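You operate a simulated robot arm through the tools that you are given. There is no shell and no other tool. Be economical: measure what you need, move in short steps, check, and stop when the job is done.

Carry out the task below with a simulated robot arm. There is one attempt and no reset: what you move stays moved.

Task
Lay the cream top and the blue button on the chest, ready for mending.
Fine: the top is in the locked cotton drawer; shut and lock it again; lid back on the button tin. Where these are worked on the way, their far stop is far enough and under half their travel is too little: cotton drawer.

It is judged by the outcome, as a careful person would: the job done as asked, and still so three seconds after it is handed in. It fails if anything else is knocked over, pushed out of place, dropped, spilled or broken. Lids that push on must go on centred and level and be pressed home; caps that screw on are set level and turned clockwise until they are tight.

Robot
A 7-joint arm with a two-finger parallel gripper, fixed in place. Base frame: the origin is at the foot of the arm, x ahead of it, y to its left, z up. Lengths are in mm, angles in rad, forces in N, time in s.
With the tool pointing down near the work surface it reaches from about 200 to 560 mm from the base axis. Its first joint turns from -2.897 to 2.897 rad. Payload 3.91 kg.
The tool frame sits at the grasp point between the pads (the TCP): z along the fingers, y along the line on which they close. The tips reach 30 mm beyond it. Largest opening 110 mm; finger width 20, thickness 10; the body of the gripper, 48 by 112 mm, starts 55 mm behind the TCP.
Orientation is that of the tool frame in the base frame, as a unit quaternion [x, y, z, w]. With the fingers straight down and closing along the base's y, the tool's x points along the base's -x, its y along +y and its z along -z.

Tools
- The arm moves only by the tool servo_tool. Its argument "motion" is a list of rows, each a list of 7 numbers: the gripper command, from -1 (shut) to 1 (fully open), values between in proportion, then the shift along the tool's x, y, z in mm, then the turn, a rotation vector about the tool's x, y, z in rad. In form: [[gripper, dx, dy, dz, wx, wy, wz], ...]. A call has 1 to 12 rows; each row is the pose to reach, as a shift and turn from the pose commanded when the call began, along the tool's axes at that moment. Rows are played at 5 a second. More than 50 mm and 0.15 rad between two rows, or a gripper value outside its range, and nothing of the call is played. Where a pose cannot be reached the arm comes as near as it can. A force on the tool above 40 N (or 10 N above the force at the start of the call, whichever is more), or a blocked arm, ends the call early, and 0.2 s more pass. Each finger travels about 153 mm/s and halts on what it meets, pressing with about 22 N; the grip force reading is that of the motor and also rises with nothing between the fingers. The clock runs only during rows and for 0.2 s after the last one: add rows that repeat a pose to give the fingers time. It gives the time, the measured TCP pose, the force on the tool (base axes), the opening and the grip force at its end, in the units of the frame above (readings bear some noise), with the torque about the TCP (base axes, N m) and any sound that the robot's microphone picked up.
- Cameras (640 x 400 px; columns grow to the right, rows downward): "scene" is fixed at [398.9, 500, 1472.1]; the picture's right is [-0.73, -0.68, 0.00], its down [-0.57, 0.61, -0.54] and it looks along [0.37, -0.40, -0.84] (base axes); focal length 244 px, centre (320, 200). "wrist" rides on the gripper at [77, 7, -114] in the tool frame; the picture's right is [-0.09, 1.00, 0.00], its down [-0.80, -0.07, -0.59] and it looks along [-0.59, -0.05, 0.80] (tool axes); focal length 270 px, centre (320, 200). There is no depth. A picture from a camera that has moved, and an enlarged one, comes with that camera's place and axes in the base frame and with its lens.
- capture(camera): a new picture of that camera. It takes no simulated time.
- raise_lower(by): slides the trunk up (or, below 0, down) by that many mm; the arm rides with it, the base frame stays. It gives what a move gives, with no picture.
- enlarge(camera, box): a new picture of the part [left, top, right, bottom] of that camera's present view, enlarged. It takes no simulated time.
- sign_off(): hands the job in; it is judged then, once.

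Work in short steps. Places have to be worked out from the pictures, the camera data and where the tool is seen: move nearer, look again, correct. Check each grasp and each placing, and mend what went wrong. You have 120 turns and 68 pictures in all, those below and enlarged ones among them. Open the gripper and draw the arm clear of the work before you hand the job in, unless the task says otherwise; then end with one line.

The tools are called after "Emit:" by a JSON object that holds its "fn" and its "kwargs". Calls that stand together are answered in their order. servo_tool: Moves the arm, as the interface text tells. Its arguments: {"type":"object","properties":{"motion":{"type":"array","items":{"type":"array","items":{"type":"number"}}}},"required":["motion"]} The other tools are called the same way: raise_lower (by) slides the trunk up or down; capture (camera) takes a picture; enlarge (camera, box) takes an enlarged picture of a part of a camera's view; sign_off () hands the job in.

At the start:

```text
clock: 0.0
tcp_pos: [485.2, 219.7, 1212.7]
ee_rot: [0.0, 1.0, 0.001, 0.0]
force: [0.2, -0.3, -0.4]
wrist_torque: [0.04, 0.01, 0.02]
width: 109.7
gripper_force: 0.1
trunk travel left (down, up): [-575.0, 35.0]
```

scene: 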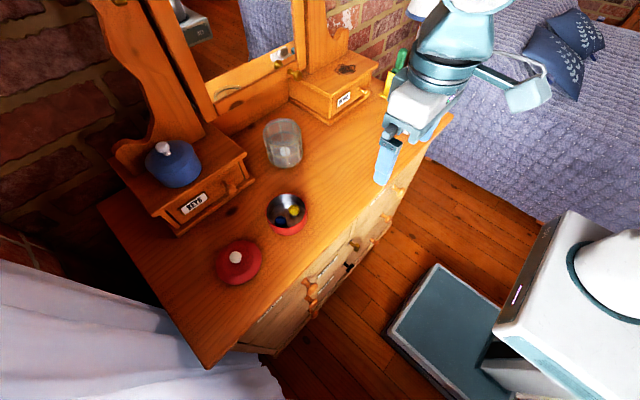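
wrist: 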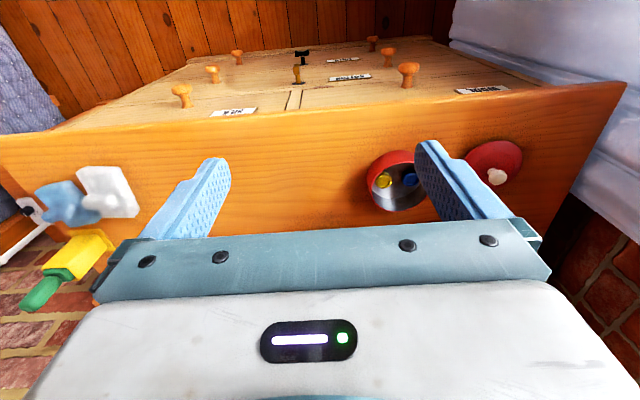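

The tin is open with buttons in it, the lid lies on the chest, and there are key drawers and a lock on the chest front. I'll look closer at each.

Emit:
{"fn": "enlarge", "kwargs": {"camera": "wrist", "box": [150, 20, 550, 220]}}

Emit:
{"fn": "enlarge", "kwargs": {"camera": "scene", "box": [120, 60, 440, 300]}}

```text
1.60 times, centred on (350, 120) of wrist
camera zoom: at [406.1, 227.5, 1327.0], right [0.09, 1.0, 0.0], down [0.8, -0.07, 0.59], along [0.59, -0.05, -0.8], focal length 432 px, centre (272, 328)
```

zoom: 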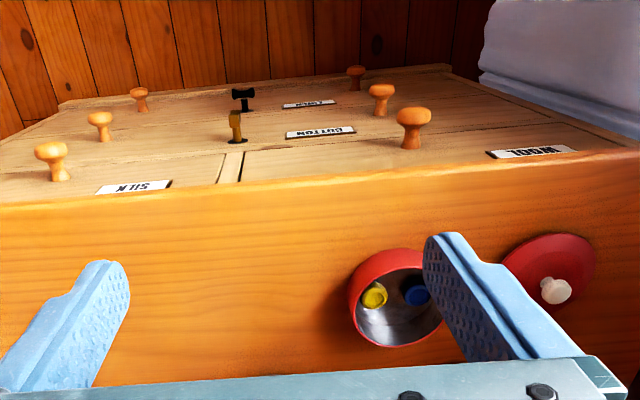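

```text
1.67 times, centred on (280, 180) of scene
camera zoom: at [398.9, 500.0, 1472.1], right [-0.73, -0.68, 0.0], down [-0.57, 0.61, -0.54], along [0.37, -0.4, -0.84], focal length 408 px, centre (387, 233)
```

zoom: 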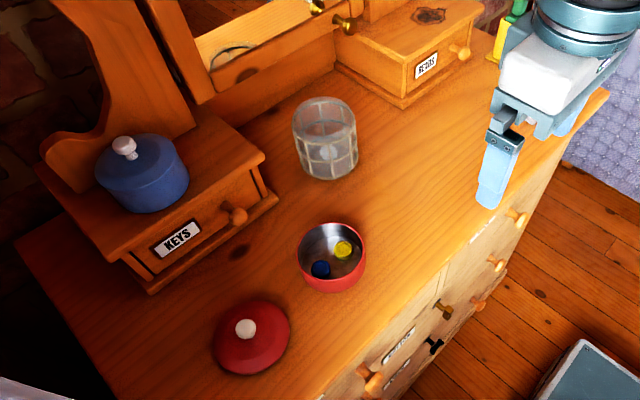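

Chest front is around x≈530, top z≈935; the tin near (659,315), lid near (651,490). I back the arm away to view the drawer front.

Emit:
{"fn": "servo_tool", "kwargs": {"motion": [[1, 45, 0, 0, 0, 0, 0], [1, 90, 0, 0, 0, 0, 0], [1, 135, 0, 0, 0, 0, 0], [1, 180, 0, 0, 0, 0, 0], [1, 180, 0, 0, 0, 0, 0]]}}

Emit:
{"fn": "raise_lower", "kwargs": {"by": -250}}

Emit:
{"fn": "capture", "kwargs": {"camera": "wrist"}}

```text
clock: 1.2
tcp_pos: [306.6, 218.4, 1211.7]
ee_rot: [0.0, 1.0, 0.0, 0.0]
force: [0.1, 0.2, -0.5]
wrist_torque: [0.03, -0.01, 0.01]
width: 109.8
gripper_force: 0.1
trunk travel left (down, up): [-575.0, 35.0]
```

```text
clock: 3.8
tcp_pos: [306.2, 218.8, 961.6]
ee_rot: [0.0, 1.0, 0.0, 0.0]
force: [0.5, -0.4, 0.2]
wrist_torque: [-0.02, -0.01, 0.01]
width: 109.8
gripper_force: 0.1
trunk travel left (down, up): [-325.0, 285.0]
```

```text
63 pictures are left
camera wrist: at [227.5, 226.7, 1077.0], right [0.09, 1.0, 0.0], down [0.8, -0.07, 0.59], along [0.59, -0.05, -0.8], focal length 270 px, centre (320, 200)
```

wrist: 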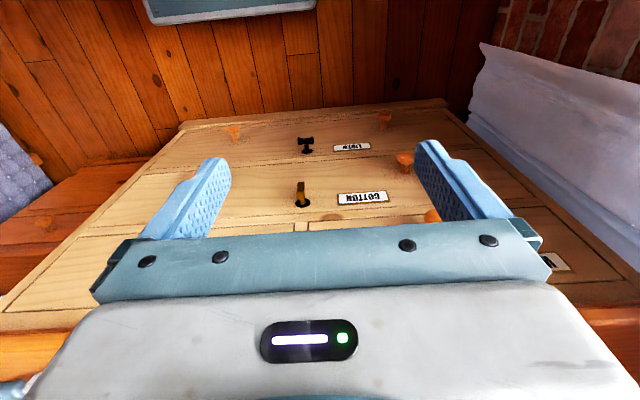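

Brass key sits in the cotton lock, black one in the linen lock. I'll pitch the tool so the camera looks straight at the front.

Emit:
{"fn": "servo_tool", "kwargs": {"motion": [[1, -10, 0, 0, 0, -0.14, 0], [1, -20, 0, 0, 0, -0.28, 0], [1, -30, 0, 0, 0, -0.42, 0], [1, -40, 0, 0, 0, -0.56, 0], [1, -50, 0, 20, 0, -0.7, 0], [1, -60, 0, 40, 0, -0.84, 0], [1, -60, 0, 60, 0, -0.9, 0], [1, -60, 0, 60, 0, -0.9, 0]]}}

Emit:
{"fn": "capture", "kwargs": {"camera": "wrist"}}

```text
clock: 5.6
tcp_pos: [366.3, 219.2, 901.6]
ee_rot: [-0.001, 0.901, 0.001, 0.435]
force: [0.6, -0.4, 0.6]
wrist_torque: [0.02, 0.01, -0.01]
width: 109.9
gripper_force: 0.0
trunk travel left (down, up): [-325.0, 285.0]
```

```text
62 pictures are left
camera wrist: at [226.9, 227.3, 912.3], right [0.05, 1.0, 0.07], down [0.03, -0.07, 1.0], along [1.0, -0.05, -0.04], focal length 270 px, centre (320, 200)
```

wrist: 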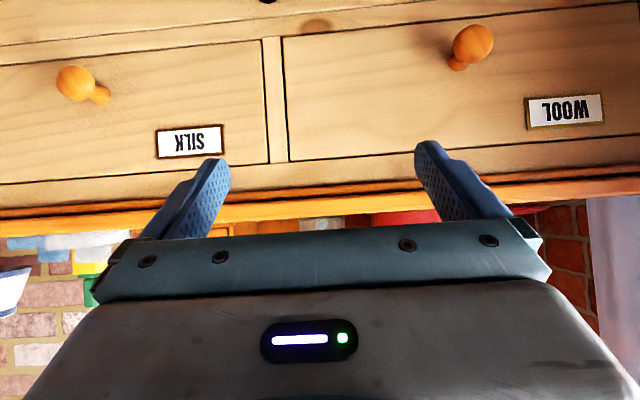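

The view works (upside down). Lower the trunk to face the cotton drawer.

Emit:
{"fn": "raise_lower", "kwargs": {"by": -220}}

Emit:
{"fn": "capture", "kwargs": {"camera": "wrist"}}

```text
clock: 7.9
tcp_pos: [366.4, 220.2, 682.1]
ee_rot: [0.0, 0.901, 0.0, 0.435]
force: [0.9, 0.5, 1.1]
wrist_torque: [-0.01, -0.02, 0.0]
width: 110.0
gripper_force: 0.0
trunk travel left (down, up): [-105.0, 505.0]
```

```text
61 pictures are left
camera wrist: at [227.0, 227.3, 692.8], right [0.05, 1.0, 0.07], down [0.03, -0.07, 1.0], along [1.0, -0.05, -0.04], focal length 270 px, centre (320, 200)
```

wrist: 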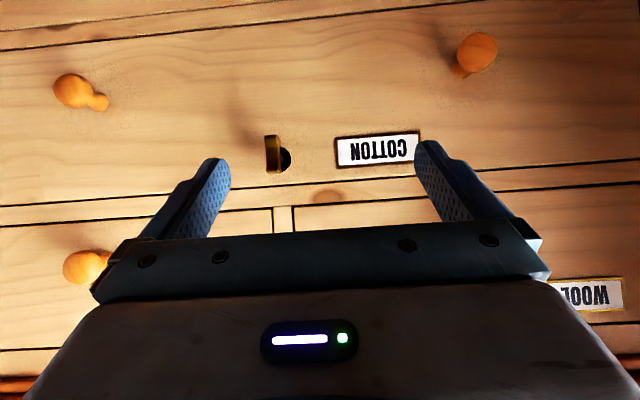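

Emit:
{"fn": "enlarge", "kwargs": {"camera": "wrist", "box": [230, 110, 350, 200]}}

```text
4.44 times, centred on (290, 155) of wrist
camera zoom: at [227.0, 227.3, 692.8], right [0.05, 1.0, 0.07], down [0.03, -0.07, 1.0], along [1.0, -0.05, -0.04], focal length 1201 px, centre (453, 400)
```

zoom: 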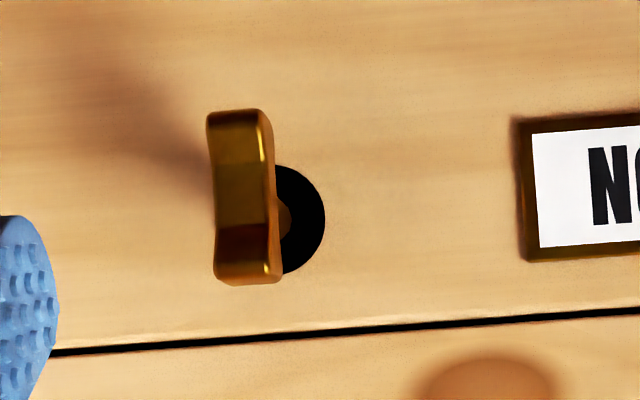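

The face plane triangulates to x≈562; key bow around (525,163,625), vertical; drawer knobs at y≈−69 and 394, z≈532. Pitch the tool fully horizontal.

Emit:
{"fn": "servo_tool", "kwargs": {"motion": [[1, 0, 0, 0, 0, -0.14, 0], [1, 0, 0, 0, 0, -0.28, 0], [1, 0, 0, 0, 0, -0.42, 0], [1, 0, 0, 0, 0, -0.56, 0], [1, 0, 0, 0, 0, -0.671, 0], [1, 0, 0, 0, 0, -0.671, 0]]}}

```text
clock: 9.3
tcp_pos: [382.0, 255.8, 687.8]
ee_rot: [0.0, 0.706, 0.0, 0.708]
force: [0.0, 0.5, 0.6]
wrist_torque: [0.01, 0.0, 0.01]
width: 110.1
gripper_force: 0.0
out of reach, approached as far as the arm can: row 2, 3, 4, 5, 6
trunk travel left (down, up): [-105.0, 505.0]
```

Horizontal, but shifted. Now move to pre-grasp in front of the key.

Emit:
{"fn": "servo_tool", "kwargs": {"motion": [[1, 0, -30, 30, 0, 0, 0], [1, 30, -60, 50, 0, 0, 0], [1, 63, -93, 60, 0, 0, 0], [1, 63, -93, 60, 0, 0, 0]]}}

Emit:
{"fn": "capture", "kwargs": {"camera": "wrist"}}

```text
clock: 10.3
tcp_pos: [471.4, 189.5, 619.3]
ee_rot: [0.0, 0.707, 0.0, 0.708]
force: [0.1, -0.7, 0.5]
wrist_torque: [-0.01, 0.0, -0.01]
width: 110.1
gripper_force: 0.0
out of reach, approached as far as the arm can: row 1, 2, 3, 4
trunk travel left (down, up): [-105.0, 505.0]
```

```text
59 pictures are left
camera wrist: at [355.7, 197.1, 542.1], right [0.0, 1.0, 0.09], down [-0.6, -0.07, 0.8], along [0.8, -0.05, 0.59], focal length 270 px, centre (320, 200)
```

wrist: 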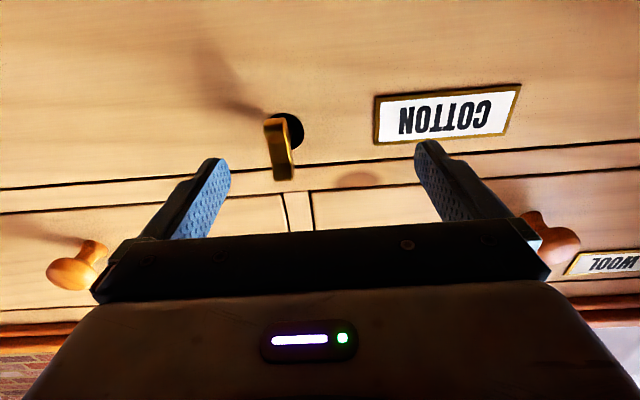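

Keyhole confirmed at y≈164, z≈623. Align the tool there, still behind the bow.

Emit:
{"fn": "servo_tool", "kwargs": {"motion": [[1, -2, -13, 0, 0, 0, 0], [1, -4, -25, 0, 0, 0, 0], [1, -4, -25, 0, 0, 0, 0]]}}

```text
clock: 11.1
tcp_pos: [484.5, 174.8, 619.5]
ee_rot: [0.0, 0.707, 0.0, 0.707]
force: [0.5, 0.1, -0.2]
wrist_torque: [0.01, -0.01, 0.01]
width: 110.1
gripper_force: 0.0
out of reach, approached as far as the arm can: row 1, 2, 3
trunk travel left (down, up): [-105.0, 505.0]
```

Reach has an inner limit here, but farther out is fine. Move forward around the bow.

Emit:
{"fn": "servo_tool", "kwargs": {"motion": [[1, -4, -11, 14, 0, 0, 0], [1, -4, -11, 35, 0, 0, 0], [1, -4, -11, 35, 0, 0, 0]]}}

Emit:
{"fn": "capture", "kwargs": {"camera": "wrist"}}

```text
clock: 11.9
tcp_pos: [518.4, 164.5, 623.5]
ee_rot: [0.0, 0.707, 0.0, 0.707]
force: [0.4, 0.7, 0.2]
wrist_torque: [-0.05, -0.05, -0.01]
width: 110.0
gripper_force: 0.1
trunk travel left (down, up): [-105.0, 505.0]
```

```text
58 pictures are left
camera wrist: at [403.7, 171.4, 547.1], right [0.0, 1.0, 0.09], down [-0.59, -0.07, 0.8], along [0.8, -0.05, 0.59], focal length 270 px, centre (320, 200)
```

wrist: 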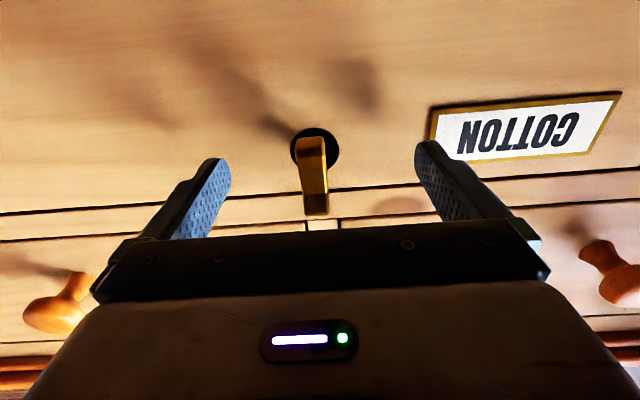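

The bow is centred between the fingers; close.

Emit:
{"fn": "servo_tool", "kwargs": {"motion": [[-1, 0, 0, 0, 0, 0, 0], [-1, 0, 0, 0, 0, 0, 0], [-1, 0, 0, 0, 0, 0, 0], [-1, 0, 0, 0, 0, 0, 0]]}}

Emit:
{"fn": "capture", "kwargs": {"camera": "wrist"}}

```text
clock: 12.9
tcp_pos: [520.1, 160.9, 624.4]
ee_rot: [0.004, 0.707, -0.003, 0.707]
force: [-5.1, -31.7, -1.6]
wrist_torque: [0.08, -0.52, 0.38]
width: 14.9
gripper_force: 45.0
trunk travel left (down, up): [-105.0, 505.0]
```

```text
57 pictures are left
camera wrist: at [403.8, 168.6, 547.1], right [0.01, 1.0, 0.09], down [-0.59, -0.07, 0.8], along [0.8, -0.06, 0.59], focal length 270 px, centre (320, 200)
```

wrist: 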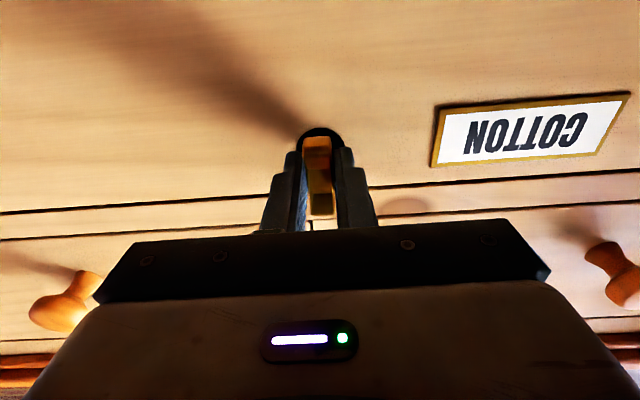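

Gripped (14.9 mm), with side load; relieve by shifting 3.5 mm in −y, then try a small turn clockwise.

Emit:
{"fn": "servo_tool", "kwargs": {"motion": [[-1, 0, -3.5, 0, 0, 0, 0], [-1, 0, -3.5, 0, 0, 0, 0.1], [-1, 0, -3.5, 0, 0, 0, 0.2], [-1, 0, -3.5, 0, 0, 0, 0.2]]}}

```text
clock: 13.9
tcp_pos: [519.1, 160.2, 624.3]
ee_rot: [0.07, 0.704, 0.073, 0.703]
force: [1.6, -13.5, -6.3]
wrist_torque: [0.04, -0.81, -0.68]
width: 14.7
gripper_force: 45.1
trunk travel left (down, up): [-105.0, 505.0]
```

It turns freely. Continue clockwise.

Emit:
{"fn": "servo_tool", "kwargs": {"motion": [[-1, 0, -1.5, 0, 0, 0, 0.14], [-1, 0, -1.5, 0, 0, 0, 0.28], [-1, 0, -1.5, 0, 0, 0, 0.42], [-1, 0, -1.5, 0, 0, 0, 0.56], [-1, 0, -1.5, 0, 0, 0, 0.7], [-1, 0, -1.5, 0, 0, 0, 0.84], [-1, 0, -1.5, 0, 0, 0, 0.98], [-1, 0, -1.5, 0, 0, 0, 1.12], [-1, 0, -1.5, 0, 0, 0, 1.26], [-1, 0, -1.5, 0, 0, 0, 1.37], [-1, 0, -1.5, 0, 0, 0, 1.37]]}}

Emit:
{"fn": "capture", "kwargs": {"camera": "wrist"}}

```text
clock: 15.0
tcp_pos: [516.3, 160.6, 624.9]
ee_rot: [0.282, 0.661, 0.263, 0.644]
force: [-1.7, -1.4, -16.6]
wrist_torque: [0.02, -1.37, -0.33]
width: 15.2
gripper_force: 44.5
out of reach, approached as far as the arm can: row 4, 5
trunk travel left (down, up): [-105.0, 505.0]
stopped in row 5: the force on the tool passed its limit at 52 N (the readings are from after the stop); the commanded pose is now the measured one
```

```text
56 pictures are left
camera wrist: at [399.6, 222.9, 579.7], right [0.03, 0.64, 0.77], down [-0.59, -0.61, 0.53], along [0.81, -0.47, 0.35], focal length 270 px, centre (320, 200)
```

wrist: 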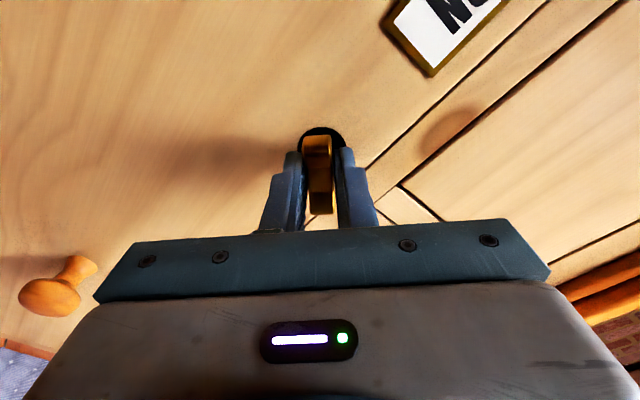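

Turned 0.8 rad with no resistance, then the wrist ran out of range. I'll open, spin the hand back by π around the key (symmetric grip) and regrip.

Emit:
{"fn": "servo_tool", "kwargs": {"motion": [[1, 0, 0, 0, 0, 0, 0], [1, 0, 0, 0, 0, 0, 0], [1, 0, 0, 0, 0, 0, 0], [1, 0, 0, 0, 0, 0, -0.14], [1, 0, 0, 0, 0, 0, -0.28], [1, 0, 0, 0, 0, 0, -0.42], [1, 0, 0, 0, 0, 0, -0.56], [1, 0, 0, 0, 0, 0, -0.7], [1, 0, 0, 0, 0, 0, -0.84], [1, 0, 0, 0, 0, 0, -0.98], [1, 0, 0, 0, 0, 0, -1.12], [1, 0, 0, 0, 0, 0, -1.12]]}}

Emit:
{"fn": "servo_tool", "kwargs": {"motion": [[1, 0, 0, 0, 0, 0, -0.14], [1, 0, 0, 0, 0, 0, -0.28], [1, 0, 0, 0, 0, 0, -0.42], [1, 0, 0, 0, 0, 0, -0.56], [1, 0, 0, 0, 0, 0, -0.7], [1, 0, 0, 0, 0, 0, -0.84], [1, 0, 0, 0, 0, 0, -0.98], [1, 0, 0, 0, 0, 0, -1.12], [1, 0, 0, 0, 0, 0, -1.25], [1, 0, 0, 0, 0, 0, -1.25]]}}

```text
clock: 17.6
tcp_pos: [516.3, 161.4, 627.7]
ee_rot: [-0.113, 0.707, -0.119, 0.688]
force: [1.0, -0.6, -0.2]
wrist_torque: [0.03, 0.01, -0.02]
width: 110.0
gripper_force: 0.0
trunk travel left (down, up): [-105.0, 505.0]
```

```text
clock: 19.8
tcp_pos: [516.2, 162.0, 628.1]
ee_rot: [-0.505, 0.508, -0.499, 0.488]
force: [-0.1, 0.3, 0.3]
wrist_torque: [0.04, 0.01, 0.02]
width: 110.1
gripper_force: 0.0
trunk travel left (down, up): [-105.0, 505.0]
```

Emit:
{"fn": "servo_tool", "kwargs": {"motion": [[1, 0, 0, 0, 0, 0, -0.14], [1, 0, 0, 0, 0, 0, -0.28], [1, 0, 0, 0, 0, 0, -0.42], [1, 0, 0, 0, 0, 0, -0.56], [1, 0, 0, 0, 0, 0, -0.7], [1, 0, 0, 0, 0, 0, -0.77], [1, 0, 0, 0, 0, 0, -0.77]]}}

Emit:
{"fn": "capture", "kwargs": {"camera": "wrist"}}

```text
clock: 21.4
tcp_pos: [517.6, 161.2, 626.9]
ee_rot: [0.658, -0.28, 0.646, -0.265]
force: [-0.4, 0.7, -0.3]
wrist_torque: [-0.05, 0.01, -0.04]
width: 110.0
gripper_force: 0.0
trunk travel left (down, up): [-105.0, 505.0]
```

```text
55 pictures are left
camera wrist: at [401.2, 104.1, 679.9], right [-0.03, -0.64, -0.77], down [-0.6, 0.63, -0.5], along [0.8, 0.45, -0.4], focal length 270 px, centre (320, 200)
```

wrist: 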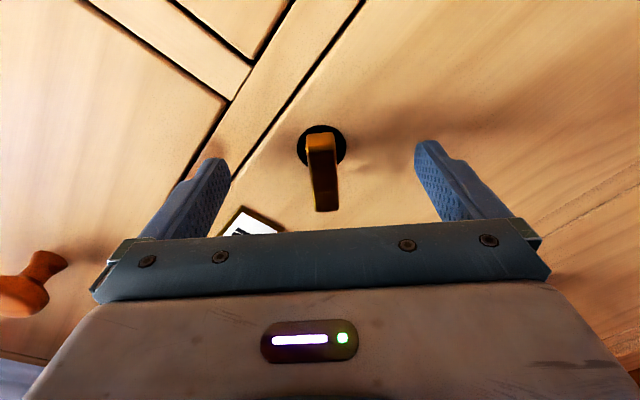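

The key stayed at 46° and the hand is aligned. Close and continue turning clockwise.

Emit:
{"fn": "servo_tool", "kwargs": {"motion": [[-1, 0, 0, 0, 0, 0, 0], [-1, 0, 0, 0, 0, 0, 0], [-1, 0, 0, 0, 0, 0, 0], [-1, 0, 0, 0, 0, 0, 0], [-1, 0, 0, 0, 0, 0, 0.12], [-1, 0, 0, 0, 0, 0, 0.24], [-1, 0, 0, 0, 0, 0, 0.36], [-1, 0, 0, 0, 0, 0, 0.48], [-1, 0, 0, 0, 0, 0, 0.6], [-1, 0, 0, 0, 0, 0, 0.7], [-1, 0, 0, 0, 0, 0, 0.7]]}}

```text
clock: 23.8
tcp_pos: [515.6, 158.9, 626.7]
ee_rot: [0.523, -0.492, 0.513, -0.471]
force: [3.2, -19.4, -28.6]
wrist_torque: [0.05, -0.51, 0.6]
width: 15.3
gripper_force: 45.1
trunk travel left (down, up): [-105.0, 505.0]
```

At about 86° turned, no stop felt. Ease side load and go a bit farther to find the end stop.

Emit:
{"fn": "servo_tool", "kwargs": {"motion": [[-1, 2, 2, 0, 0, 0, 0], [-1, 2, 2, 0, 0, 0, 0.08], [-1, 2, 2, 0, 0, 0, 0.16], [-1, 2, 2, 0, 0, 0, 0.24], [-1, 2, 2, 0, 0, 0, 0.24]]}}

Emit:
{"fn": "capture", "kwargs": {"camera": "wrist"}}

```text
clock: 25.0
tcp_pos: [515.0, 160.0, 627.0]
ee_rot: [-0.46, 0.548, -0.454, 0.531]
force: [1.7, 3.6, -9.8]
wrist_torque: [-1.23, -0.83, 0.95]
width: 18.1
gripper_force: 45.2
trunk travel left (down, up): [-105.0, 505.0]
```

```text
54 pictures are left
camera wrist: at [399.1, 86.9, 609.6], right [-0.02, 0.25, -0.97], down [-0.58, 0.78, 0.22], along [0.81, 0.57, 0.13], focal length 270 px, centre (320, 200)
```

wrist: 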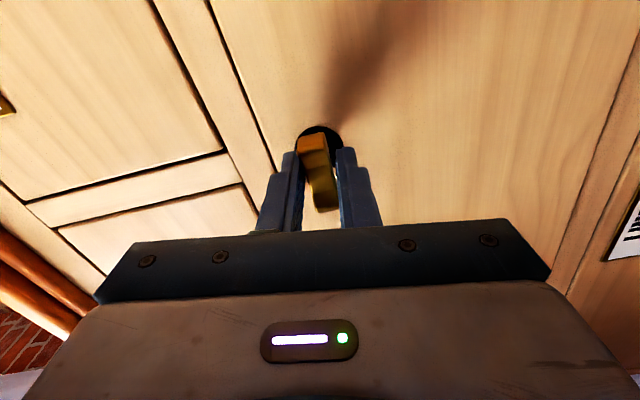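

The key hit its stop at ~90° (torque 1.2 N m): unlocked. Ease off, open and back out, then slide toward the left knob.

Emit:
{"fn": "servo_tool", "kwargs": {"motion": [[-1, 0, 0, 0, 0, 0, -0.13], [-1, 0, 0, 0, 0, 0, -0.13], [1, 0, 0, 0, 0, 0, -0.13], [1, 0, 0, 0, 0, 0, -0.13], [1, 0, 0, 0, 0, 0, -0.13], [1, 0, 0, -15, 0, 0, -0.13], [1, 0, 0, -28, 0, 0, -0.13], [1, 0, 0, -28, 0, 0, -0.13]]}}

Emit:
{"fn": "capture", "kwargs": {"camera": "wrist"}}

```text
clock: 26.8
tcp_pos: [492.9, 162.7, 625.7]
ee_rot: [-0.494, 0.518, -0.49, 0.498]
force: [-0.3, 0.7, 0.3]
wrist_torque: [-0.04, -0.01, 0.0]
width: 109.9
gripper_force: 0.0
out of reach, approached as far as the arm can: row 7, 8
trunk travel left (down, up): [-105.0, 505.0]
```

```text
53 pictures are left
camera wrist: at [375.3, 88.5, 619.1], right [-0.02, 0.12, -0.99], down [-0.58, 0.81, 0.11], along [0.81, 0.58, 0.05], focal length 270 px, centre (320, 200)
```

wrist: 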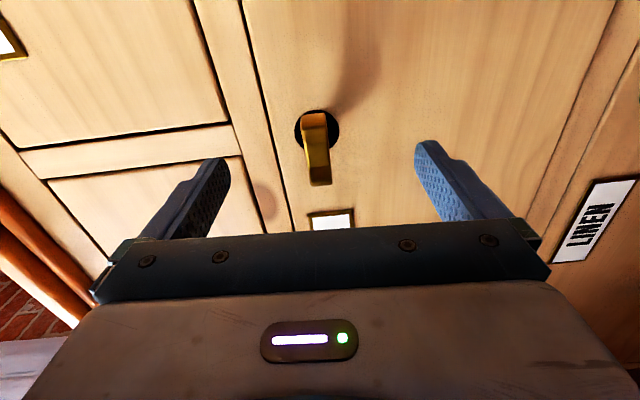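

Slide sideways to y≈390 at this height, then lower the trunk.

Emit:
{"fn": "servo_tool", "kwargs": {"motion": [[1, -45, 0, 0, 0, 0, 0], [1, -90, 0, 0, 0, 0, 0], [1, -135, 0, -15, 0, 0, 0], [1, -180, 0, -30, 0, 0, 0], [1, -228, 0, -30, 0, 0, 0], [1, -228, 0, -30, 0, 0, 0]]}}

Emit:
{"fn": "raise_lower", "kwargs": {"by": -90}}

Emit:
{"fn": "capture", "kwargs": {"camera": "wrist"}}

```text
clock: 28.2
tcp_pos: [467.9, 391.4, 633.1]
ee_rot: [-0.495, 0.518, -0.488, 0.498]
force: [-0.7, 0.1, 0.9]
wrist_torque: [0.04, -0.01, 0.03]
width: 109.8
gripper_force: 0.0
trunk travel left (down, up): [-105.0, 505.0]
```

```text
clock: 29.5
tcp_pos: [468.2, 391.4, 545.0]
ee_rot: [-0.494, 0.518, -0.488, 0.499]
force: [-0.1, 0.4, -0.4]
wrist_torque: [-0.01, -0.01, 0.01]
width: 109.8
gripper_force: 0.1
trunk travel left (down, up): [-15.0, 595.0]
```

```text
52 pictures are left
camera wrist: at [351.1, 316.9, 538.0], right [-0.02, 0.12, -0.99], down [-0.58, 0.81, 0.11], along [0.81, 0.58, 0.05], focal length 270 px, centre (320, 200)
```

wrist: 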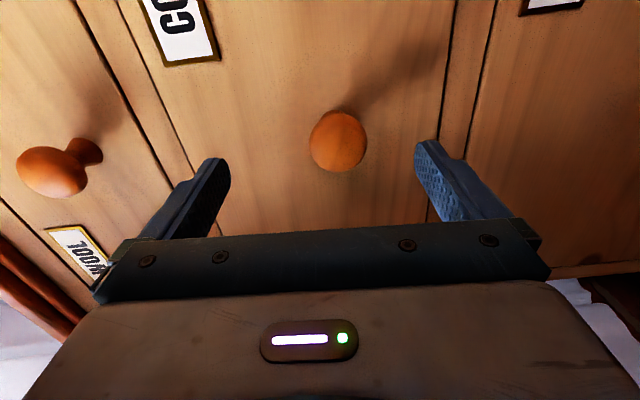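

Knob head at about (520,390,531). Lower 13 mm and advance to x≈520.

Emit:
{"fn": "servo_tool", "kwargs": {"motion": [[1, 0, 13, 0, 0, 0, 0], [1, 0, 13, 25, 0, 0, 0], [1, 0, 13, 50, 0, 0, 0], [1, 0, 13, 50, 0, 0, 0]]}}

Emit:
{"fn": "capture", "kwargs": {"camera": "wrist"}}

```text
clock: 30.5
tcp_pos: [517.7, 389.9, 529.1]
ee_rot: [-0.494, 0.518, -0.489, 0.498]
force: [-0.2, -0.1, 0.2]
wrist_torque: [0.0, -0.02, -0.01]
width: 109.8
gripper_force: 0.1
trunk travel left (down, up): [-15.0, 595.0]
```

```text
51 pictures are left
camera wrist: at [400.5, 315.9, 522.6], right [-0.02, 0.12, -0.99], down [-0.58, 0.81, 0.11], along [0.81, 0.58, 0.05], focal length 270 px, centre (320, 200)
```

wrist: 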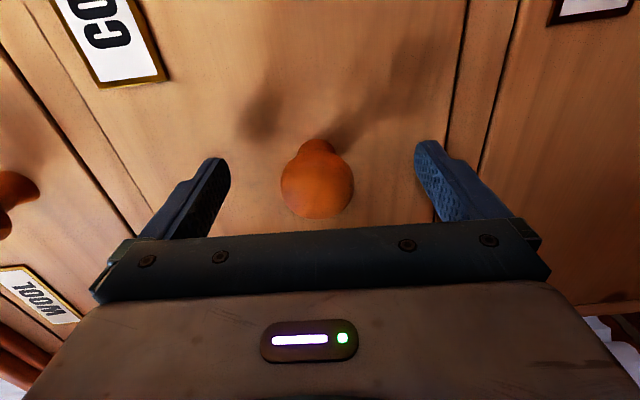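

Knob is between the fingers, tips behind the head. Close on it.

Emit:
{"fn": "servo_tool", "kwargs": {"motion": [[-1, 0, 0, 0, 0, 0, 0], [-1, 0, 0, 0, 0, 0, 0], [-1, 0, 0, 0, 0, 0, 0], [-1, 0, 0, 0, 0, 0, 0]]}}

```text
clock: 31.5
tcp_pos: [516.1, 390.0, 531.2]
ee_rot: [-0.492, 0.517, -0.49, 0.5]
force: [4.8, 3.5, 10.3]
wrist_torque: [0.18, -0.93, -0.43]
width: 41.9
gripper_force: 45.0
trunk travel left (down, up): [-15.0, 595.0]
```

Gripped (42 mm). Pull gently toward the robot.

Emit:
{"fn": "servo_tool", "kwargs": {"motion": [[-1, 0, -2, -12, 0, 0, 0], [-1, 0, -2, -25, 0, 0, 0], [-1, 0, -2, -40, 0, 0, 0], [-1, 0, -2, -40, 0, 0, 0]]}}

```text
clock: 32.5
tcp_pos: [477.6, 391.2, 531.8]
ee_rot: [-0.496, 0.518, -0.49, 0.495]
force: [3.9, -10.7, -10.6]
wrist_torque: [0.0, -0.78, 0.34]
width: 41.9
gripper_force: 45.6
trunk travel left (down, up): [-15.0, 595.0]
```

Emit:
{"fn": "servo_tool", "kwargs": {"motion": [[-1, 0, 0, -20, 0, 0, 0], [-1, 0, 0, -40, 0, 0, 0], [-1, 0, 0, -60, 0, 0, 0], [-1, 0, 0, -80, 0, 0, 0], [-1, 0, 0, -100, 0, 0, 0], [-1, 0, 0, -120, 0, 0, 0], [-1, 0, 0, -120, 0, 0, 0]]}}

Emit:
{"fn": "capture", "kwargs": {"camera": "scene"}}

```text
clock: 33.3
tcp_pos: [415.6, 391.2, 531.0]
ee_rot: [-0.496, 0.519, -0.491, 0.493]
force: [0.7, -16.9, -10.2]
wrist_torque: [0.18, -0.99, -0.25]
width: 42.1
gripper_force: 44.9
trunk travel left (down, up): [-15.0, 595.0]
stopped in row 4: the force on the tool passed its limit at 41 N (the readings are from after the stop); the commanded pose is now the measured one
```

```text
50 pictures are left
```

scene: 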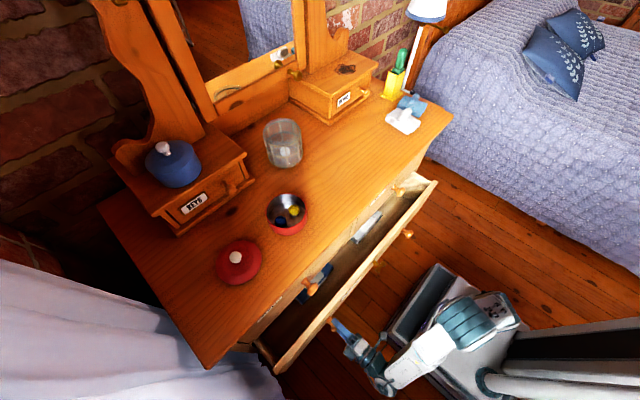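

The drawer is open ~100 mm. Test slowly whether that was the stop.

Emit:
{"fn": "servo_tool", "kwargs": {"motion": [[-1, 0, 0, -5, 0, 0, 0], [-1, 0, 0, -10, 0, 0, 0], [-1, 0, 0, -15, 0, 0, 0], [-1, 0, 0, -22, 0, 0, 0], [-1, 0, 0, -30, 0, 0, 0], [-1, 0, 0, -30, 0, 0, 0]]}}

Emit:
{"fn": "enlarge", "kwargs": {"camera": "scene", "box": [240, 160, 450, 380]}}

```text
clock: 34.4
tcp_pos: [390.8, 390.0, 530.5]
ee_rot: [-0.496, 0.519, -0.493, 0.492]
force: [9.7, -16.4, -7.3]
wrist_torque: [0.11, -1.02, -0.31]
width: 42.3
gripper_force: 44.9
trunk travel left (down, up): [-15.0, 595.0]
stopped in row 5: the force on the tool passed its limit at 41 N (the readings are from after the stop); the commanded pose is now the measured one
```

```text
1.82 times, centred on (345, 270) of scene
camera zoom: at [398.9, 500.0, 1472.1], right [-0.73, -0.68, 0.0], down [-0.57, 0.61, -0.54], along [0.37, -0.4, -0.84], focal length 445 px, centre (274, 73)
```

zoom: 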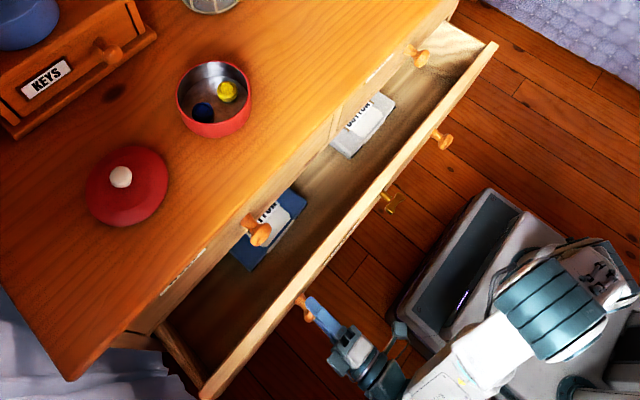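

Still moving (drag at speed). Continue slower.

Emit:
{"fn": "servo_tool", "kwargs": {"motion": [[-1, -2, 0, -4, 0, 0, 0], [-1, -2, 0, -8, 0, 0, 0], [-1, -2, 0, -12, 0, 0, 0], [-1, -2, 0, -16, 0, 0, 0], [-1, -2, 0, -20, 0, 0, 0], [-1, -2, 0, -24, 0, 0, 0], [-1, -2, 0, -28, 0, 0, 0], [-1, -2, 0, -32, 0, 0, 0], [-1, -2, 0, -36, 0, 0, 0], [-1, -2, 0, -40, 0, 0, 0], [-1, -2, 0, -44, 0, 0, 0], [-1, -2, 0, -44, 0, 0, 0]]}}

```text
clock: 35.1
tcp_pos: [382.3, 391.5, 531.3]
ee_rot: [-0.495, 0.521, -0.496, 0.488]
force: [11.6, -19.6, -3.4]
wrist_torque: [0.01, -1.18, -0.66]
width: 41.9
gripper_force: 44.9
trunk travel left (down, up): [-15.0, 595.0]
stopped in row 3: the force on the tool passed its limit at 41 N (the readings are from after the stop); the commanded pose is now the measured one
```

Emit:
{"fn": "servo_tool", "kwargs": {"motion": [[-1, 0, 0, -2, 0, 0, 0], [-1, 0, 0, -4, 0, 0, 0], [-1, 0, 0, -6, 0, 0, 0], [-1, 0, 0, -8, 0, 0, 0], [-1, 0, 0, -10, 0, 0, 0], [-1, 0, 0, -12, 0, 0, 0], [-1, 0, 0, -14, 0, 0, 0]]}}

Emit:
{"fn": "enlarge", "kwargs": {"camera": "scene", "box": [240, 160, 450, 380]}}

```text
clock: 36.7
tcp_pos: [369.2, 392.2, 531.3]
ee_rot: [-0.496, 0.521, -0.493, 0.489]
force: [12.8, -36.3, -10.9]
wrist_torque: [-0.06, -0.73, -0.25]
width: 42.3
gripper_force: 44.8
trunk travel left (down, up): [-15.0, 595.0]
```

```text
1.82 times, centred on (345, 270) of scene
camera zoom: at [398.9, 500.0, 1472.1], right [-0.73, -0.68, 0.0], down [-0.57, 0.61, -0.54], along [0.37, -0.4, -0.84], focal length 445 px, centre (274, 73)
```

zoom: 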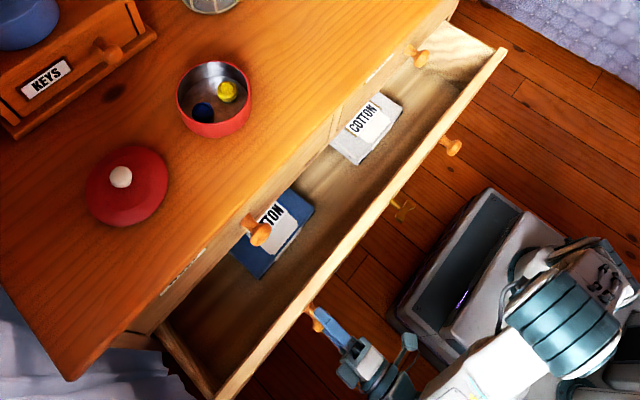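

Still sliding; side force in y grew, so ease y −4 and keep pulling slowly.

Emit:
{"fn": "servo_tool", "kwargs": {"motion": [[-1, 4, 0, 0, 0, 0, 0], [-1, 5, 0, -3, 0, 0, 0], [-1, 5, 0, -6, 0, 0, 0], [-1, 5, 0, -9, 0, 0, 0], [-1, 5, 0, -12, 0, 0, 0], [-1, 5, 0, -15, 0, 0, 0], [-1, 5, 0, -18, 0, 0, 0], [-1, 5, 0, -21, 0, 0, 0], [-1, 5, 0, -24, 0, 0, 0], [-1, 5, 0, -27, 0, 0, 0], [-1, 5, 0, -30, 0, 0, 0], [-1, 5, 0, -33, 0, 0, 0]]}}

```text
clock: 39.3
tcp_pos: [333.4, 392.2, 530.9]
ee_rot: [-0.498, 0.518, -0.491, 0.492]
force: [11.9, 34.3, -12.4]
wrist_torque: [0.18, -0.52, -0.03]
width: 42.1
gripper_force: 44.9
trunk travel left (down, up): [-15.0, 595.0]
```

Emit:
{"fn": "servo_tool", "kwargs": {"motion": [[-1, -3, 0, 0, 0, 0, 0], [-1, -3, 0, -3, 0, 0, 0], [-1, -3, 0, -6, 0, 0, 0], [-1, -3, 0, -9, 0, 0, 0], [-1, -3, 0, -12, 0, 0, 0], [-1, -3, 0, -15, 0, 0, 0], [-1, -3, 0, -18, 0, 0, 0], [-1, -3, 0, -21, 0, 0, 0], [-1, -3, 0, -24, 0, 0, 0], [-1, -3, 0, -27, 0, 0, 0], [-1, -3, 0, -30, 0, 0, 0], [-1, -3, 0, -33, 0, 0, 0]]}}

Emit:
{"fn": "capture", "kwargs": {"camera": "scene"}}

```text
clock: 41.9
tcp_pos: [303.2, 391.8, 532.0]
ee_rot: [-0.499, 0.52, -0.494, 0.486]
force: [10.4, -12.4, -12.8]
wrist_torque: [0.25, -0.86, -0.31]
width: 42.0
gripper_force: 45.4
trunk travel left (down, up): [-15.0, 595.0]
stopped in row 12: the force on the tool passed its limit at 50 N (the readings are from after the stop); the commanded pose is now the measured one
```

```text
47 pictures are left
```

scene: 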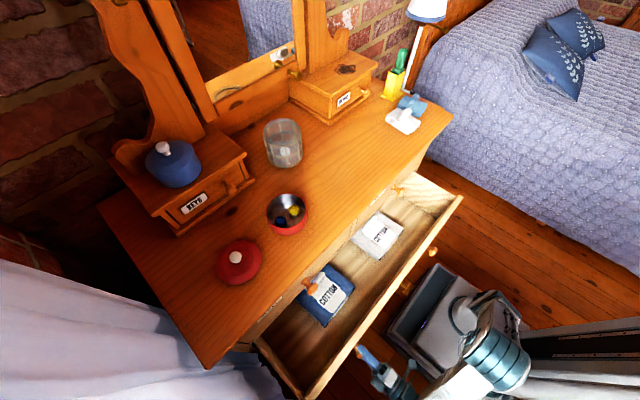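

Drawer fully out (~213 mm, hit stop). Open, slide sideways off the knob, then raise the trunk.

Emit:
{"fn": "servo_tool", "kwargs": {"motion": [[1, 0, 0, 0, 0, 0, 0], [1, 0, 0, 0, 0, 0, 0], [1, 0, 0, 0, 0, 0, 0], [1, -30, 0, 0, 0, 0, 0], [1, -60, 0, 0, 0, 0, 0], [1, -80, 0, 0, 0, 0, 0], [1, -80, 0, 0, 0, 0, 0]]}}

Emit:
{"fn": "raise_lower", "kwargs": {"by": 320}}

```text
clock: 43.5
tcp_pos: [303.3, 474.2, 535.4]
ee_rot: [-0.499, 0.519, -0.493, 0.489]
force: [0.1, -0.4, 0.4]
wrist_torque: [0.0, -0.01, -0.01]
width: 109.9
gripper_force: 0.1
trunk travel left (down, up): [-15.0, 595.0]
```

```text
clock: 46.7
tcp_pos: [302.1, 474.4, 853.1]
ee_rot: [-0.499, 0.519, -0.493, 0.489]
force: [0.1, -0.1, 0.1]
wrist_torque: [-0.01, 0.0, 0.02]
width: 110.0
gripper_force: 0.0
trunk travel left (down, up): [-335.0, 275.0]
```

Roll back to the standard wrist angle.

Emit:
{"fn": "servo_tool", "kwargs": {"motion": [[1, 0, 0, 0, 0, 0, 0.14], [1, 0, 0, 0, 0, 0, 0.28], [1, 0, 0, 0, 0, 0, 0.42], [1, 0, 0, 0, 0, 0, 0.56], [1, 0, 0, 0, 0, 0, 0.7], [1, 0, 0, 0, 0, 0, 0.84], [1, 0, 0, 0, 0, 0, 0.98], [1, 0, 0, 0, 0, 0, 1.12], [1, 0, 0, 0, 0, 0, 1.26], [1, 0, 0, 0, 0, 0, 1.4], [1, 0, 0, 0, 0, 0, 1.53]]}}

```text
clock: 49.1
tcp_pos: [302.4, 475.1, 854.5]
ee_rot: [0.001, 0.72, -0.016, 0.694]
force: [-0.5, 0.2, 0.5]
wrist_torque: [-0.01, 0.01, 0.0]
width: 109.8
gripper_force: 0.1
trunk travel left (down, up): [-335.0, 275.0]
```

Now pitch down while moving toward y≈60.

Emit:
{"fn": "servo_tool", "kwargs": {"motion": [[1, 0, -20, 0, 0, 0.14, 0], [1, 0, -50, 0, 0, 0.28, 0], [1, 0, -90, 0, 0, 0.42, 0], [1, 0, -130, 0, 0, 0.56, 0], [1, 0, -170, 5, 0, 0.7, 0], [1, 0, -210, 15, 0, 0.84, 0], [1, 0, -250, 30, 0, 0.98, 0], [1, 0, -290, 45, 0, 1.12, 0], [1, 0, -330, 60, 0, 1.26, 0], [1, 0, -370, 75, 0, 1.4, 0], [1, 0, -410, 90, 0, 1.53, 0], [1, 0, -410, 90, 0, 1.53, 0]]}}

Emit:
{"fn": "capture", "kwargs": {"camera": "wrist"}}

```text
clock: 51.7
tcp_pos: [384.1, 61.9, 861.3]
ee_rot: [0.012, 1.0, -0.013, 0.001]
force: [-0.3, 0.7, 0.1]
wrist_torque: [-0.04, 0.01, 0.02]
width: 109.6
gripper_force: 0.0
trunk travel left (down, up): [-335.0, 275.0]
```

```text
46 pictures are left
camera wrist: at [305.2, 74.2, 974.7], right [0.11, 0.99, -0.02], down [0.8, -0.08, 0.6], along [0.59, -0.09, -0.8], focal length 270 px, centre (320, 200)
```

wrist: 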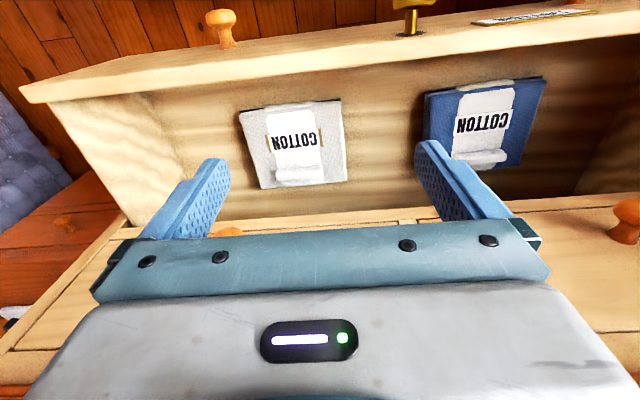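

Emit:
{"fn": "enlarge", "kwargs": {"camera": "wrist", "box": [210, 70, 370, 210]}}

```text
2.86 times, centred on (290, 140) of wrist
camera zoom: at [305.2, 74.2, 974.7], right [0.11, 0.99, -0.02], down [0.8, -0.08, 0.6], along [0.59, -0.09, -0.8], focal length 772 px, centre (406, 371)
```

zoom: 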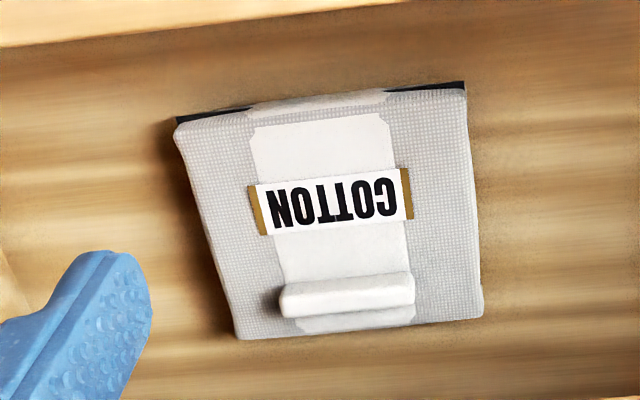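

There's a folded roll (bar) on the garment that looks graspable. Check it from the scene camera.

Emit:
{"fn": "enlarge", "kwargs": {"camera": "scene", "box": [290, 170, 470, 290]}}

```text
3.33 times, centred on (380, 230) of scene
camera zoom: at [398.9, 500.0, 1472.1], right [-0.73, -0.68, 0.0], down [-0.57, 0.61, -0.54], along [0.37, -0.4, -0.84], focal length 815 px, centre (120, 100)
```

zoom: 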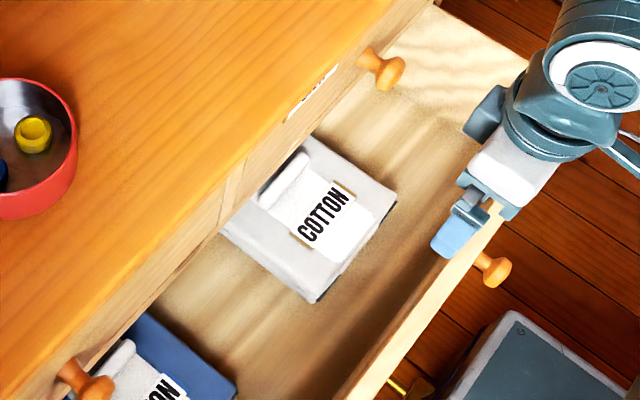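

The bar lies at (577,−12,513), ~88 mm long along y, partly under the chest face. I'll come in pitched forward 0.65 rad and grip its ends to draw the garment forward. First the pre-pose.

Emit:
{"fn": "servo_tool", "kwargs": {"motion": [[1, -15, -20, 0, 0, -0.13, 0], [1, -30, -40, 20, 0, -0.26, 0], [1, -45, -60, 60, 0, -0.39, 0], [1, -60, -74, 100, 0, -0.52, 0], [1, -67, -74, 140, 0, -0.65, 0], [1, -67, -74, 180, 0, -0.65, 0], [1, -67, -74, 180, 0, -0.65, 0]]}}

Emit:
{"fn": "capture", "kwargs": {"camera": "wrist"}}

```text
clock: 53.3
tcp_pos: [464.1, -17.9, 679.7]
ee_rot: [0.007, 0.947, -0.015, 0.321]
force: [0.6, 0.3, 0.4]
wrist_torque: [0.02, -0.04, 0.03]
width: 110.0
gripper_force: 0.1
out of reach, approached as far as the arm can: row 5, 6, 7
trunk travel left (down, up): [-335.0, 275.0]
```

```text
43 pictures are left
camera wrist: at [331.6, -5.2, 722.6], right [0.09, 1.0, 0.03], down [0.27, -0.05, 0.96], along [0.96, -0.08, -0.28], focal length 270 px, centre (320, 200)
```

wrist: 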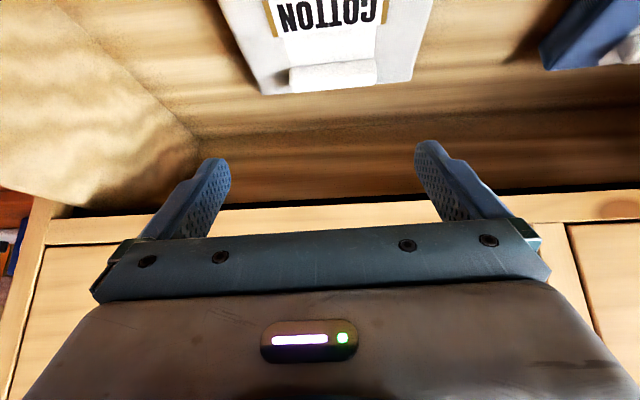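

Bar center re-estimated (578,−9,513). Move forward at this height so the camera clears the drawer front, then lower with the trunk.

Emit:
{"fn": "servo_tool", "kwargs": {"motion": [[1, -24, 4, 18, 0, 0, 0], [1, -48, 8, 37, 0, 0, 0], [1, -48, 8, 37, 0, 0, 0]]}}

Emit:
{"fn": "raise_lower", "kwargs": {"by": -60}}

Emit:
{"fn": "capture", "kwargs": {"camera": "wrist"}}

Emit:
{"fn": "capture", "kwargs": {"camera": "scene"}}

```text
clock: 54.1
tcp_pos: [524.2, -9.7, 680.2]
ee_rot: [0.008, 0.947, -0.016, 0.322]
force: [0.2, 0.0, 0.4]
wrist_torque: [0.0, 0.01, -0.04]
width: 109.9
gripper_force: 0.0
trunk travel left (down, up): [-335.0, 275.0]
```

```text
clock: 55.1
tcp_pos: [525.1, -10.9, 621.6]
ee_rot: [0.008, 0.947, -0.016, 0.322]
force: [2.8, -0.3, 12.8]
wrist_torque: [-0.02, 2.07, -0.06]
width: 110.2
gripper_force: 0.1
trunk travel left (down, up): [-275.0, 335.0]
```

```text
42 pictures are left
camera wrist: at [392.6, 1.9, 664.7], right [0.09, 1.0, 0.03], down [0.27, -0.05, 0.96], along [0.96, -0.08, -0.27], focal length 270 px, centre (320, 200)
```

wrist: 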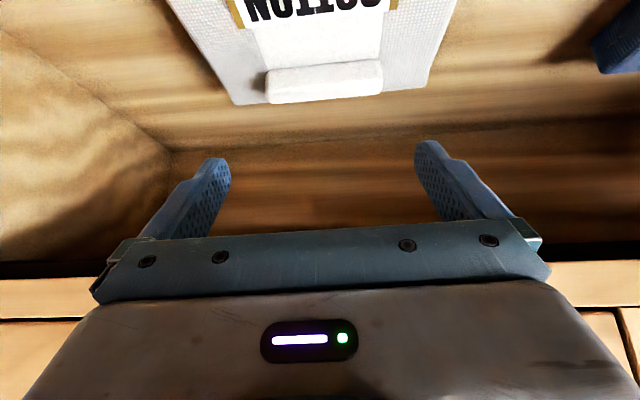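

```text
41 pictures are left
```

scene: 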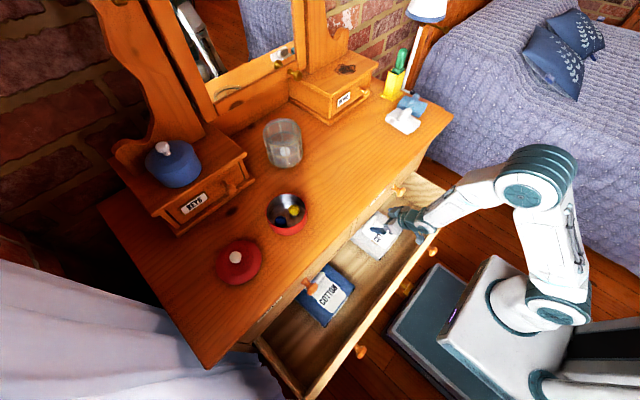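

The force reading (12.8 N up, acting ~160 mm behind the TCP) means the camera housing touched the drawer front's top edge. Raise back at once and check.

Emit:
{"fn": "raise_lower", "kwargs": {"by": 30}}

Emit:
{"fn": "servo_tool", "kwargs": {"motion": [[1, 0, 20, 0, 0, 0, 0], [1, 0, 36, 0, 0, 0, 0], [1, -20, 36, 15, 0, 0, 0], [1, -20, 36, 15, 0, 0, 0]]}}

Emit:
{"fn": "capture", "kwargs": {"camera": "wrist"}}

```text
clock: 55.8
tcp_pos: [524.5, -10.1, 650.2]
ee_rot: [0.007, 0.947, -0.016, 0.321]
force: [0.0, 0.5, -0.7]
wrist_torque: [-0.02, -0.01, 0.03]
width: 110.1
gripper_force: 0.1
trunk travel left (down, up): [-305.0, 305.0]
```

```text
clock: 56.8
tcp_pos: [551.1, 24.9, 649.8]
ee_rot: [0.007, 0.947, -0.015, 0.322]
force: [0.2, 0.5, 0.7]
wrist_torque: [0.01, -0.03, 0.01]
width: 110.2
gripper_force: 0.1
trunk travel left (down, up): [-305.0, 305.0]
```

```text
40 pictures are left
camera wrist: at [417.8, 37.6, 693.2], right [0.09, 1.0, 0.03], down [0.27, -0.05, 0.96], along [0.96, -0.08, -0.28], focal length 270 px, centre (320, 200)
```

wrist: 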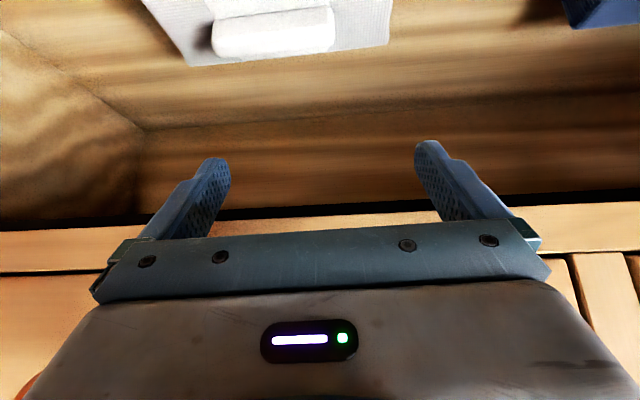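

No contact now. Lower the trunk 70.

Emit:
{"fn": "raise_lower", "kwargs": {"by": -40}}

Emit:
{"fn": "raise_lower", "kwargs": {"by": -30}}

```text
clock: 57.6
tcp_pos: [548.8, 25.1, 610.1]
ee_rot: [0.007, 0.947, -0.016, 0.321]
force: [0.1, -0.4, 0.8]
wrist_torque: [0.03, -0.01, 0.01]
width: 110.1
gripper_force: 0.1
trunk travel left (down, up): [-265.0, 345.0]
```

```text
clock: 58.4
tcp_pos: [549.7, 26.1, 579.5]
ee_rot: [0.008, 0.947, -0.016, 0.321]
force: [-0.8, -0.6, -0.4]
wrist_torque: [-0.01, -0.01, 0.0]
width: 110.0
gripper_force: 0.0
trunk travel left (down, up): [-235.0, 375.0]
```

Clear. Shift to y≈−8, then descend so the fingers straddle the bar ends.

Emit:
{"fn": "servo_tool", "kwargs": {"motion": [[1, 0, -18, 0, 0, 0, 0], [1, 0, -34, 0, 0, 0, 0], [1, 6, -34, 14, 0, 0, 0], [1, 12, -34, 26, 0, 0, 0], [1, 12, -34, 26, 0, 0, 0]]}}

Emit:
{"fn": "capture", "kwargs": {"camera": "wrist"}}

```text
clock: 59.6
tcp_pos: [555.5, -9.8, 552.5]
ee_rot: [0.008, 0.947, -0.016, 0.322]
force: [-0.4, -0.8, -0.2]
wrist_torque: [0.05, -0.02, -0.02]
width: 110.1
gripper_force: 0.1
trunk travel left (down, up): [-235.0, 375.0]
```

```text
39 pictures are left
camera wrist: at [423.8, 3.1, 595.8], right [0.09, 1.0, 0.03], down [0.27, -0.05, 0.96], along [0.96, -0.08, -0.28], focal length 270 px, centre (320, 200)
```

wrist: 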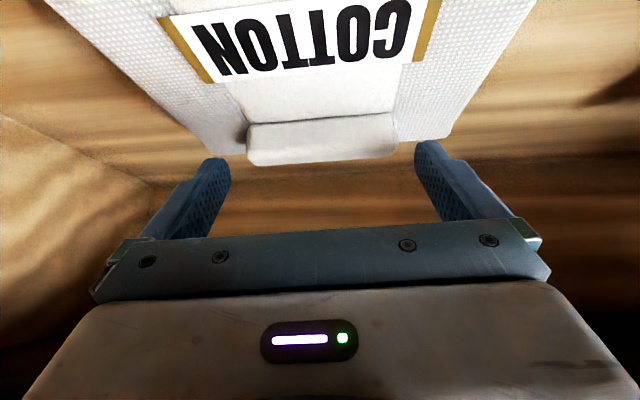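

Aligned within millimetres. Descend the last 13 mm and close on the bar ends.

Emit:
{"fn": "servo_tool", "kwargs": {"motion": [[1, 4, 3, 6, 0, 0, 0], [1, 7, 3, 11, 0, 0, 0], [1, 7, 3, 11, 0, 0, 0], [-1, 7, 3, 11, 0, 0, 0], [-1, 7, 3, 11, 0, 0, 0], [-1, 7, 3, 11, 0, 0, 0]]}}

Emit:
{"fn": "capture", "kwargs": {"camera": "wrist"}}

```text
clock: 61.0
tcp_pos: [556.3, -6.8, 539.9]
ee_rot: [0.006, 0.947, -0.015, 0.321]
force: [-0.5, -0.2, -0.3]
wrist_torque: [-0.1, -0.02, 0.07]
width: 94.2
gripper_force: 21.9
trunk travel left (down, up): [-235.0, 375.0]
```

```text
38 pictures are left
camera wrist: at [424.6, 5.2, 582.9], right [0.09, 1.0, 0.03], down [0.27, -0.05, 0.96], along [0.96, -0.08, -0.28], focal length 270 px, centre (320, 200)
```

wrist: 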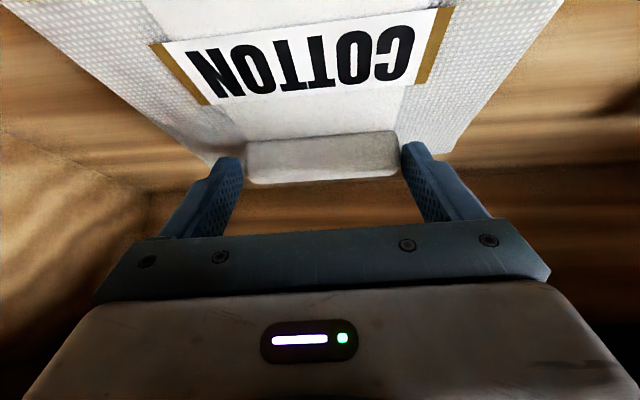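

Gripped on the bar (94 mm). Test-lift 20 mm with the trunk and check how it hangs.

Emit:
{"fn": "raise_lower", "kwargs": {"by": 20}}

Emit:
{"fn": "capture", "kwargs": {"camera": "wrist"}}

```text
clock: 61.7
tcp_pos: [557.0, -6.7, 558.9]
ee_rot: [0.008, 0.947, -0.016, 0.321]
force: [-0.3, -1.0, -0.4]
wrist_torque: [0.0, -0.03, 0.03]
width: 0.0
gripper_force: 22.4
trunk travel left (down, up): [-255.0, 355.0]
```

```text
37 pictures are left
camera wrist: at [424.7, 5.2, 603.1], right [0.09, 1.0, 0.03], down [0.27, -0.05, 0.96], along [0.96, -0.08, -0.28], focal length 270 px, centre (320, 200)
```

wrist: 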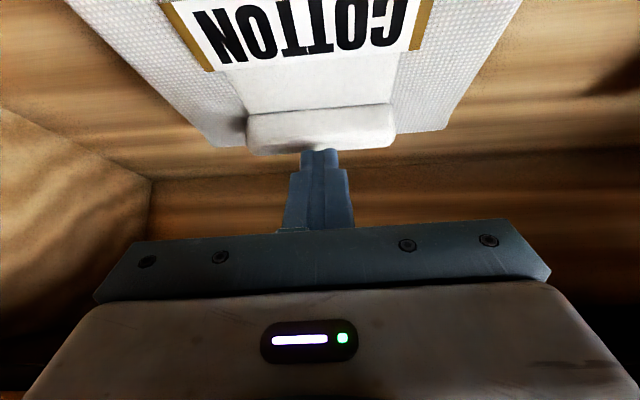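

It slipped off: the tips were too shallow. Open, go 8 mm deeper and regrip.

Emit:
{"fn": "servo_tool", "kwargs": {"motion": [[1, 0, 0, 0, 0, 0, 0], [1, 0, 0, 0, 0, 0, 0], [1, 9, 0, 9, 0, 0, 0], [1, 14, 0, 17, 0, 0, 0], [1, 14, 0, 23, 0, 0, 0], [1, 14, 0, 23, 0, 0, 0]]}}

```text
clock: 63.1
tcp_pos: [559.1, -7.1, 533.2]
ee_rot: [0.008, 0.947, -0.016, 0.321]
force: [0.5, -0.5, 0.0]
wrist_torque: [-0.01, 0.01, -0.01]
width: 109.8
gripper_force: 0.0
trunk travel left (down, up): [-255.0, 355.0]
```

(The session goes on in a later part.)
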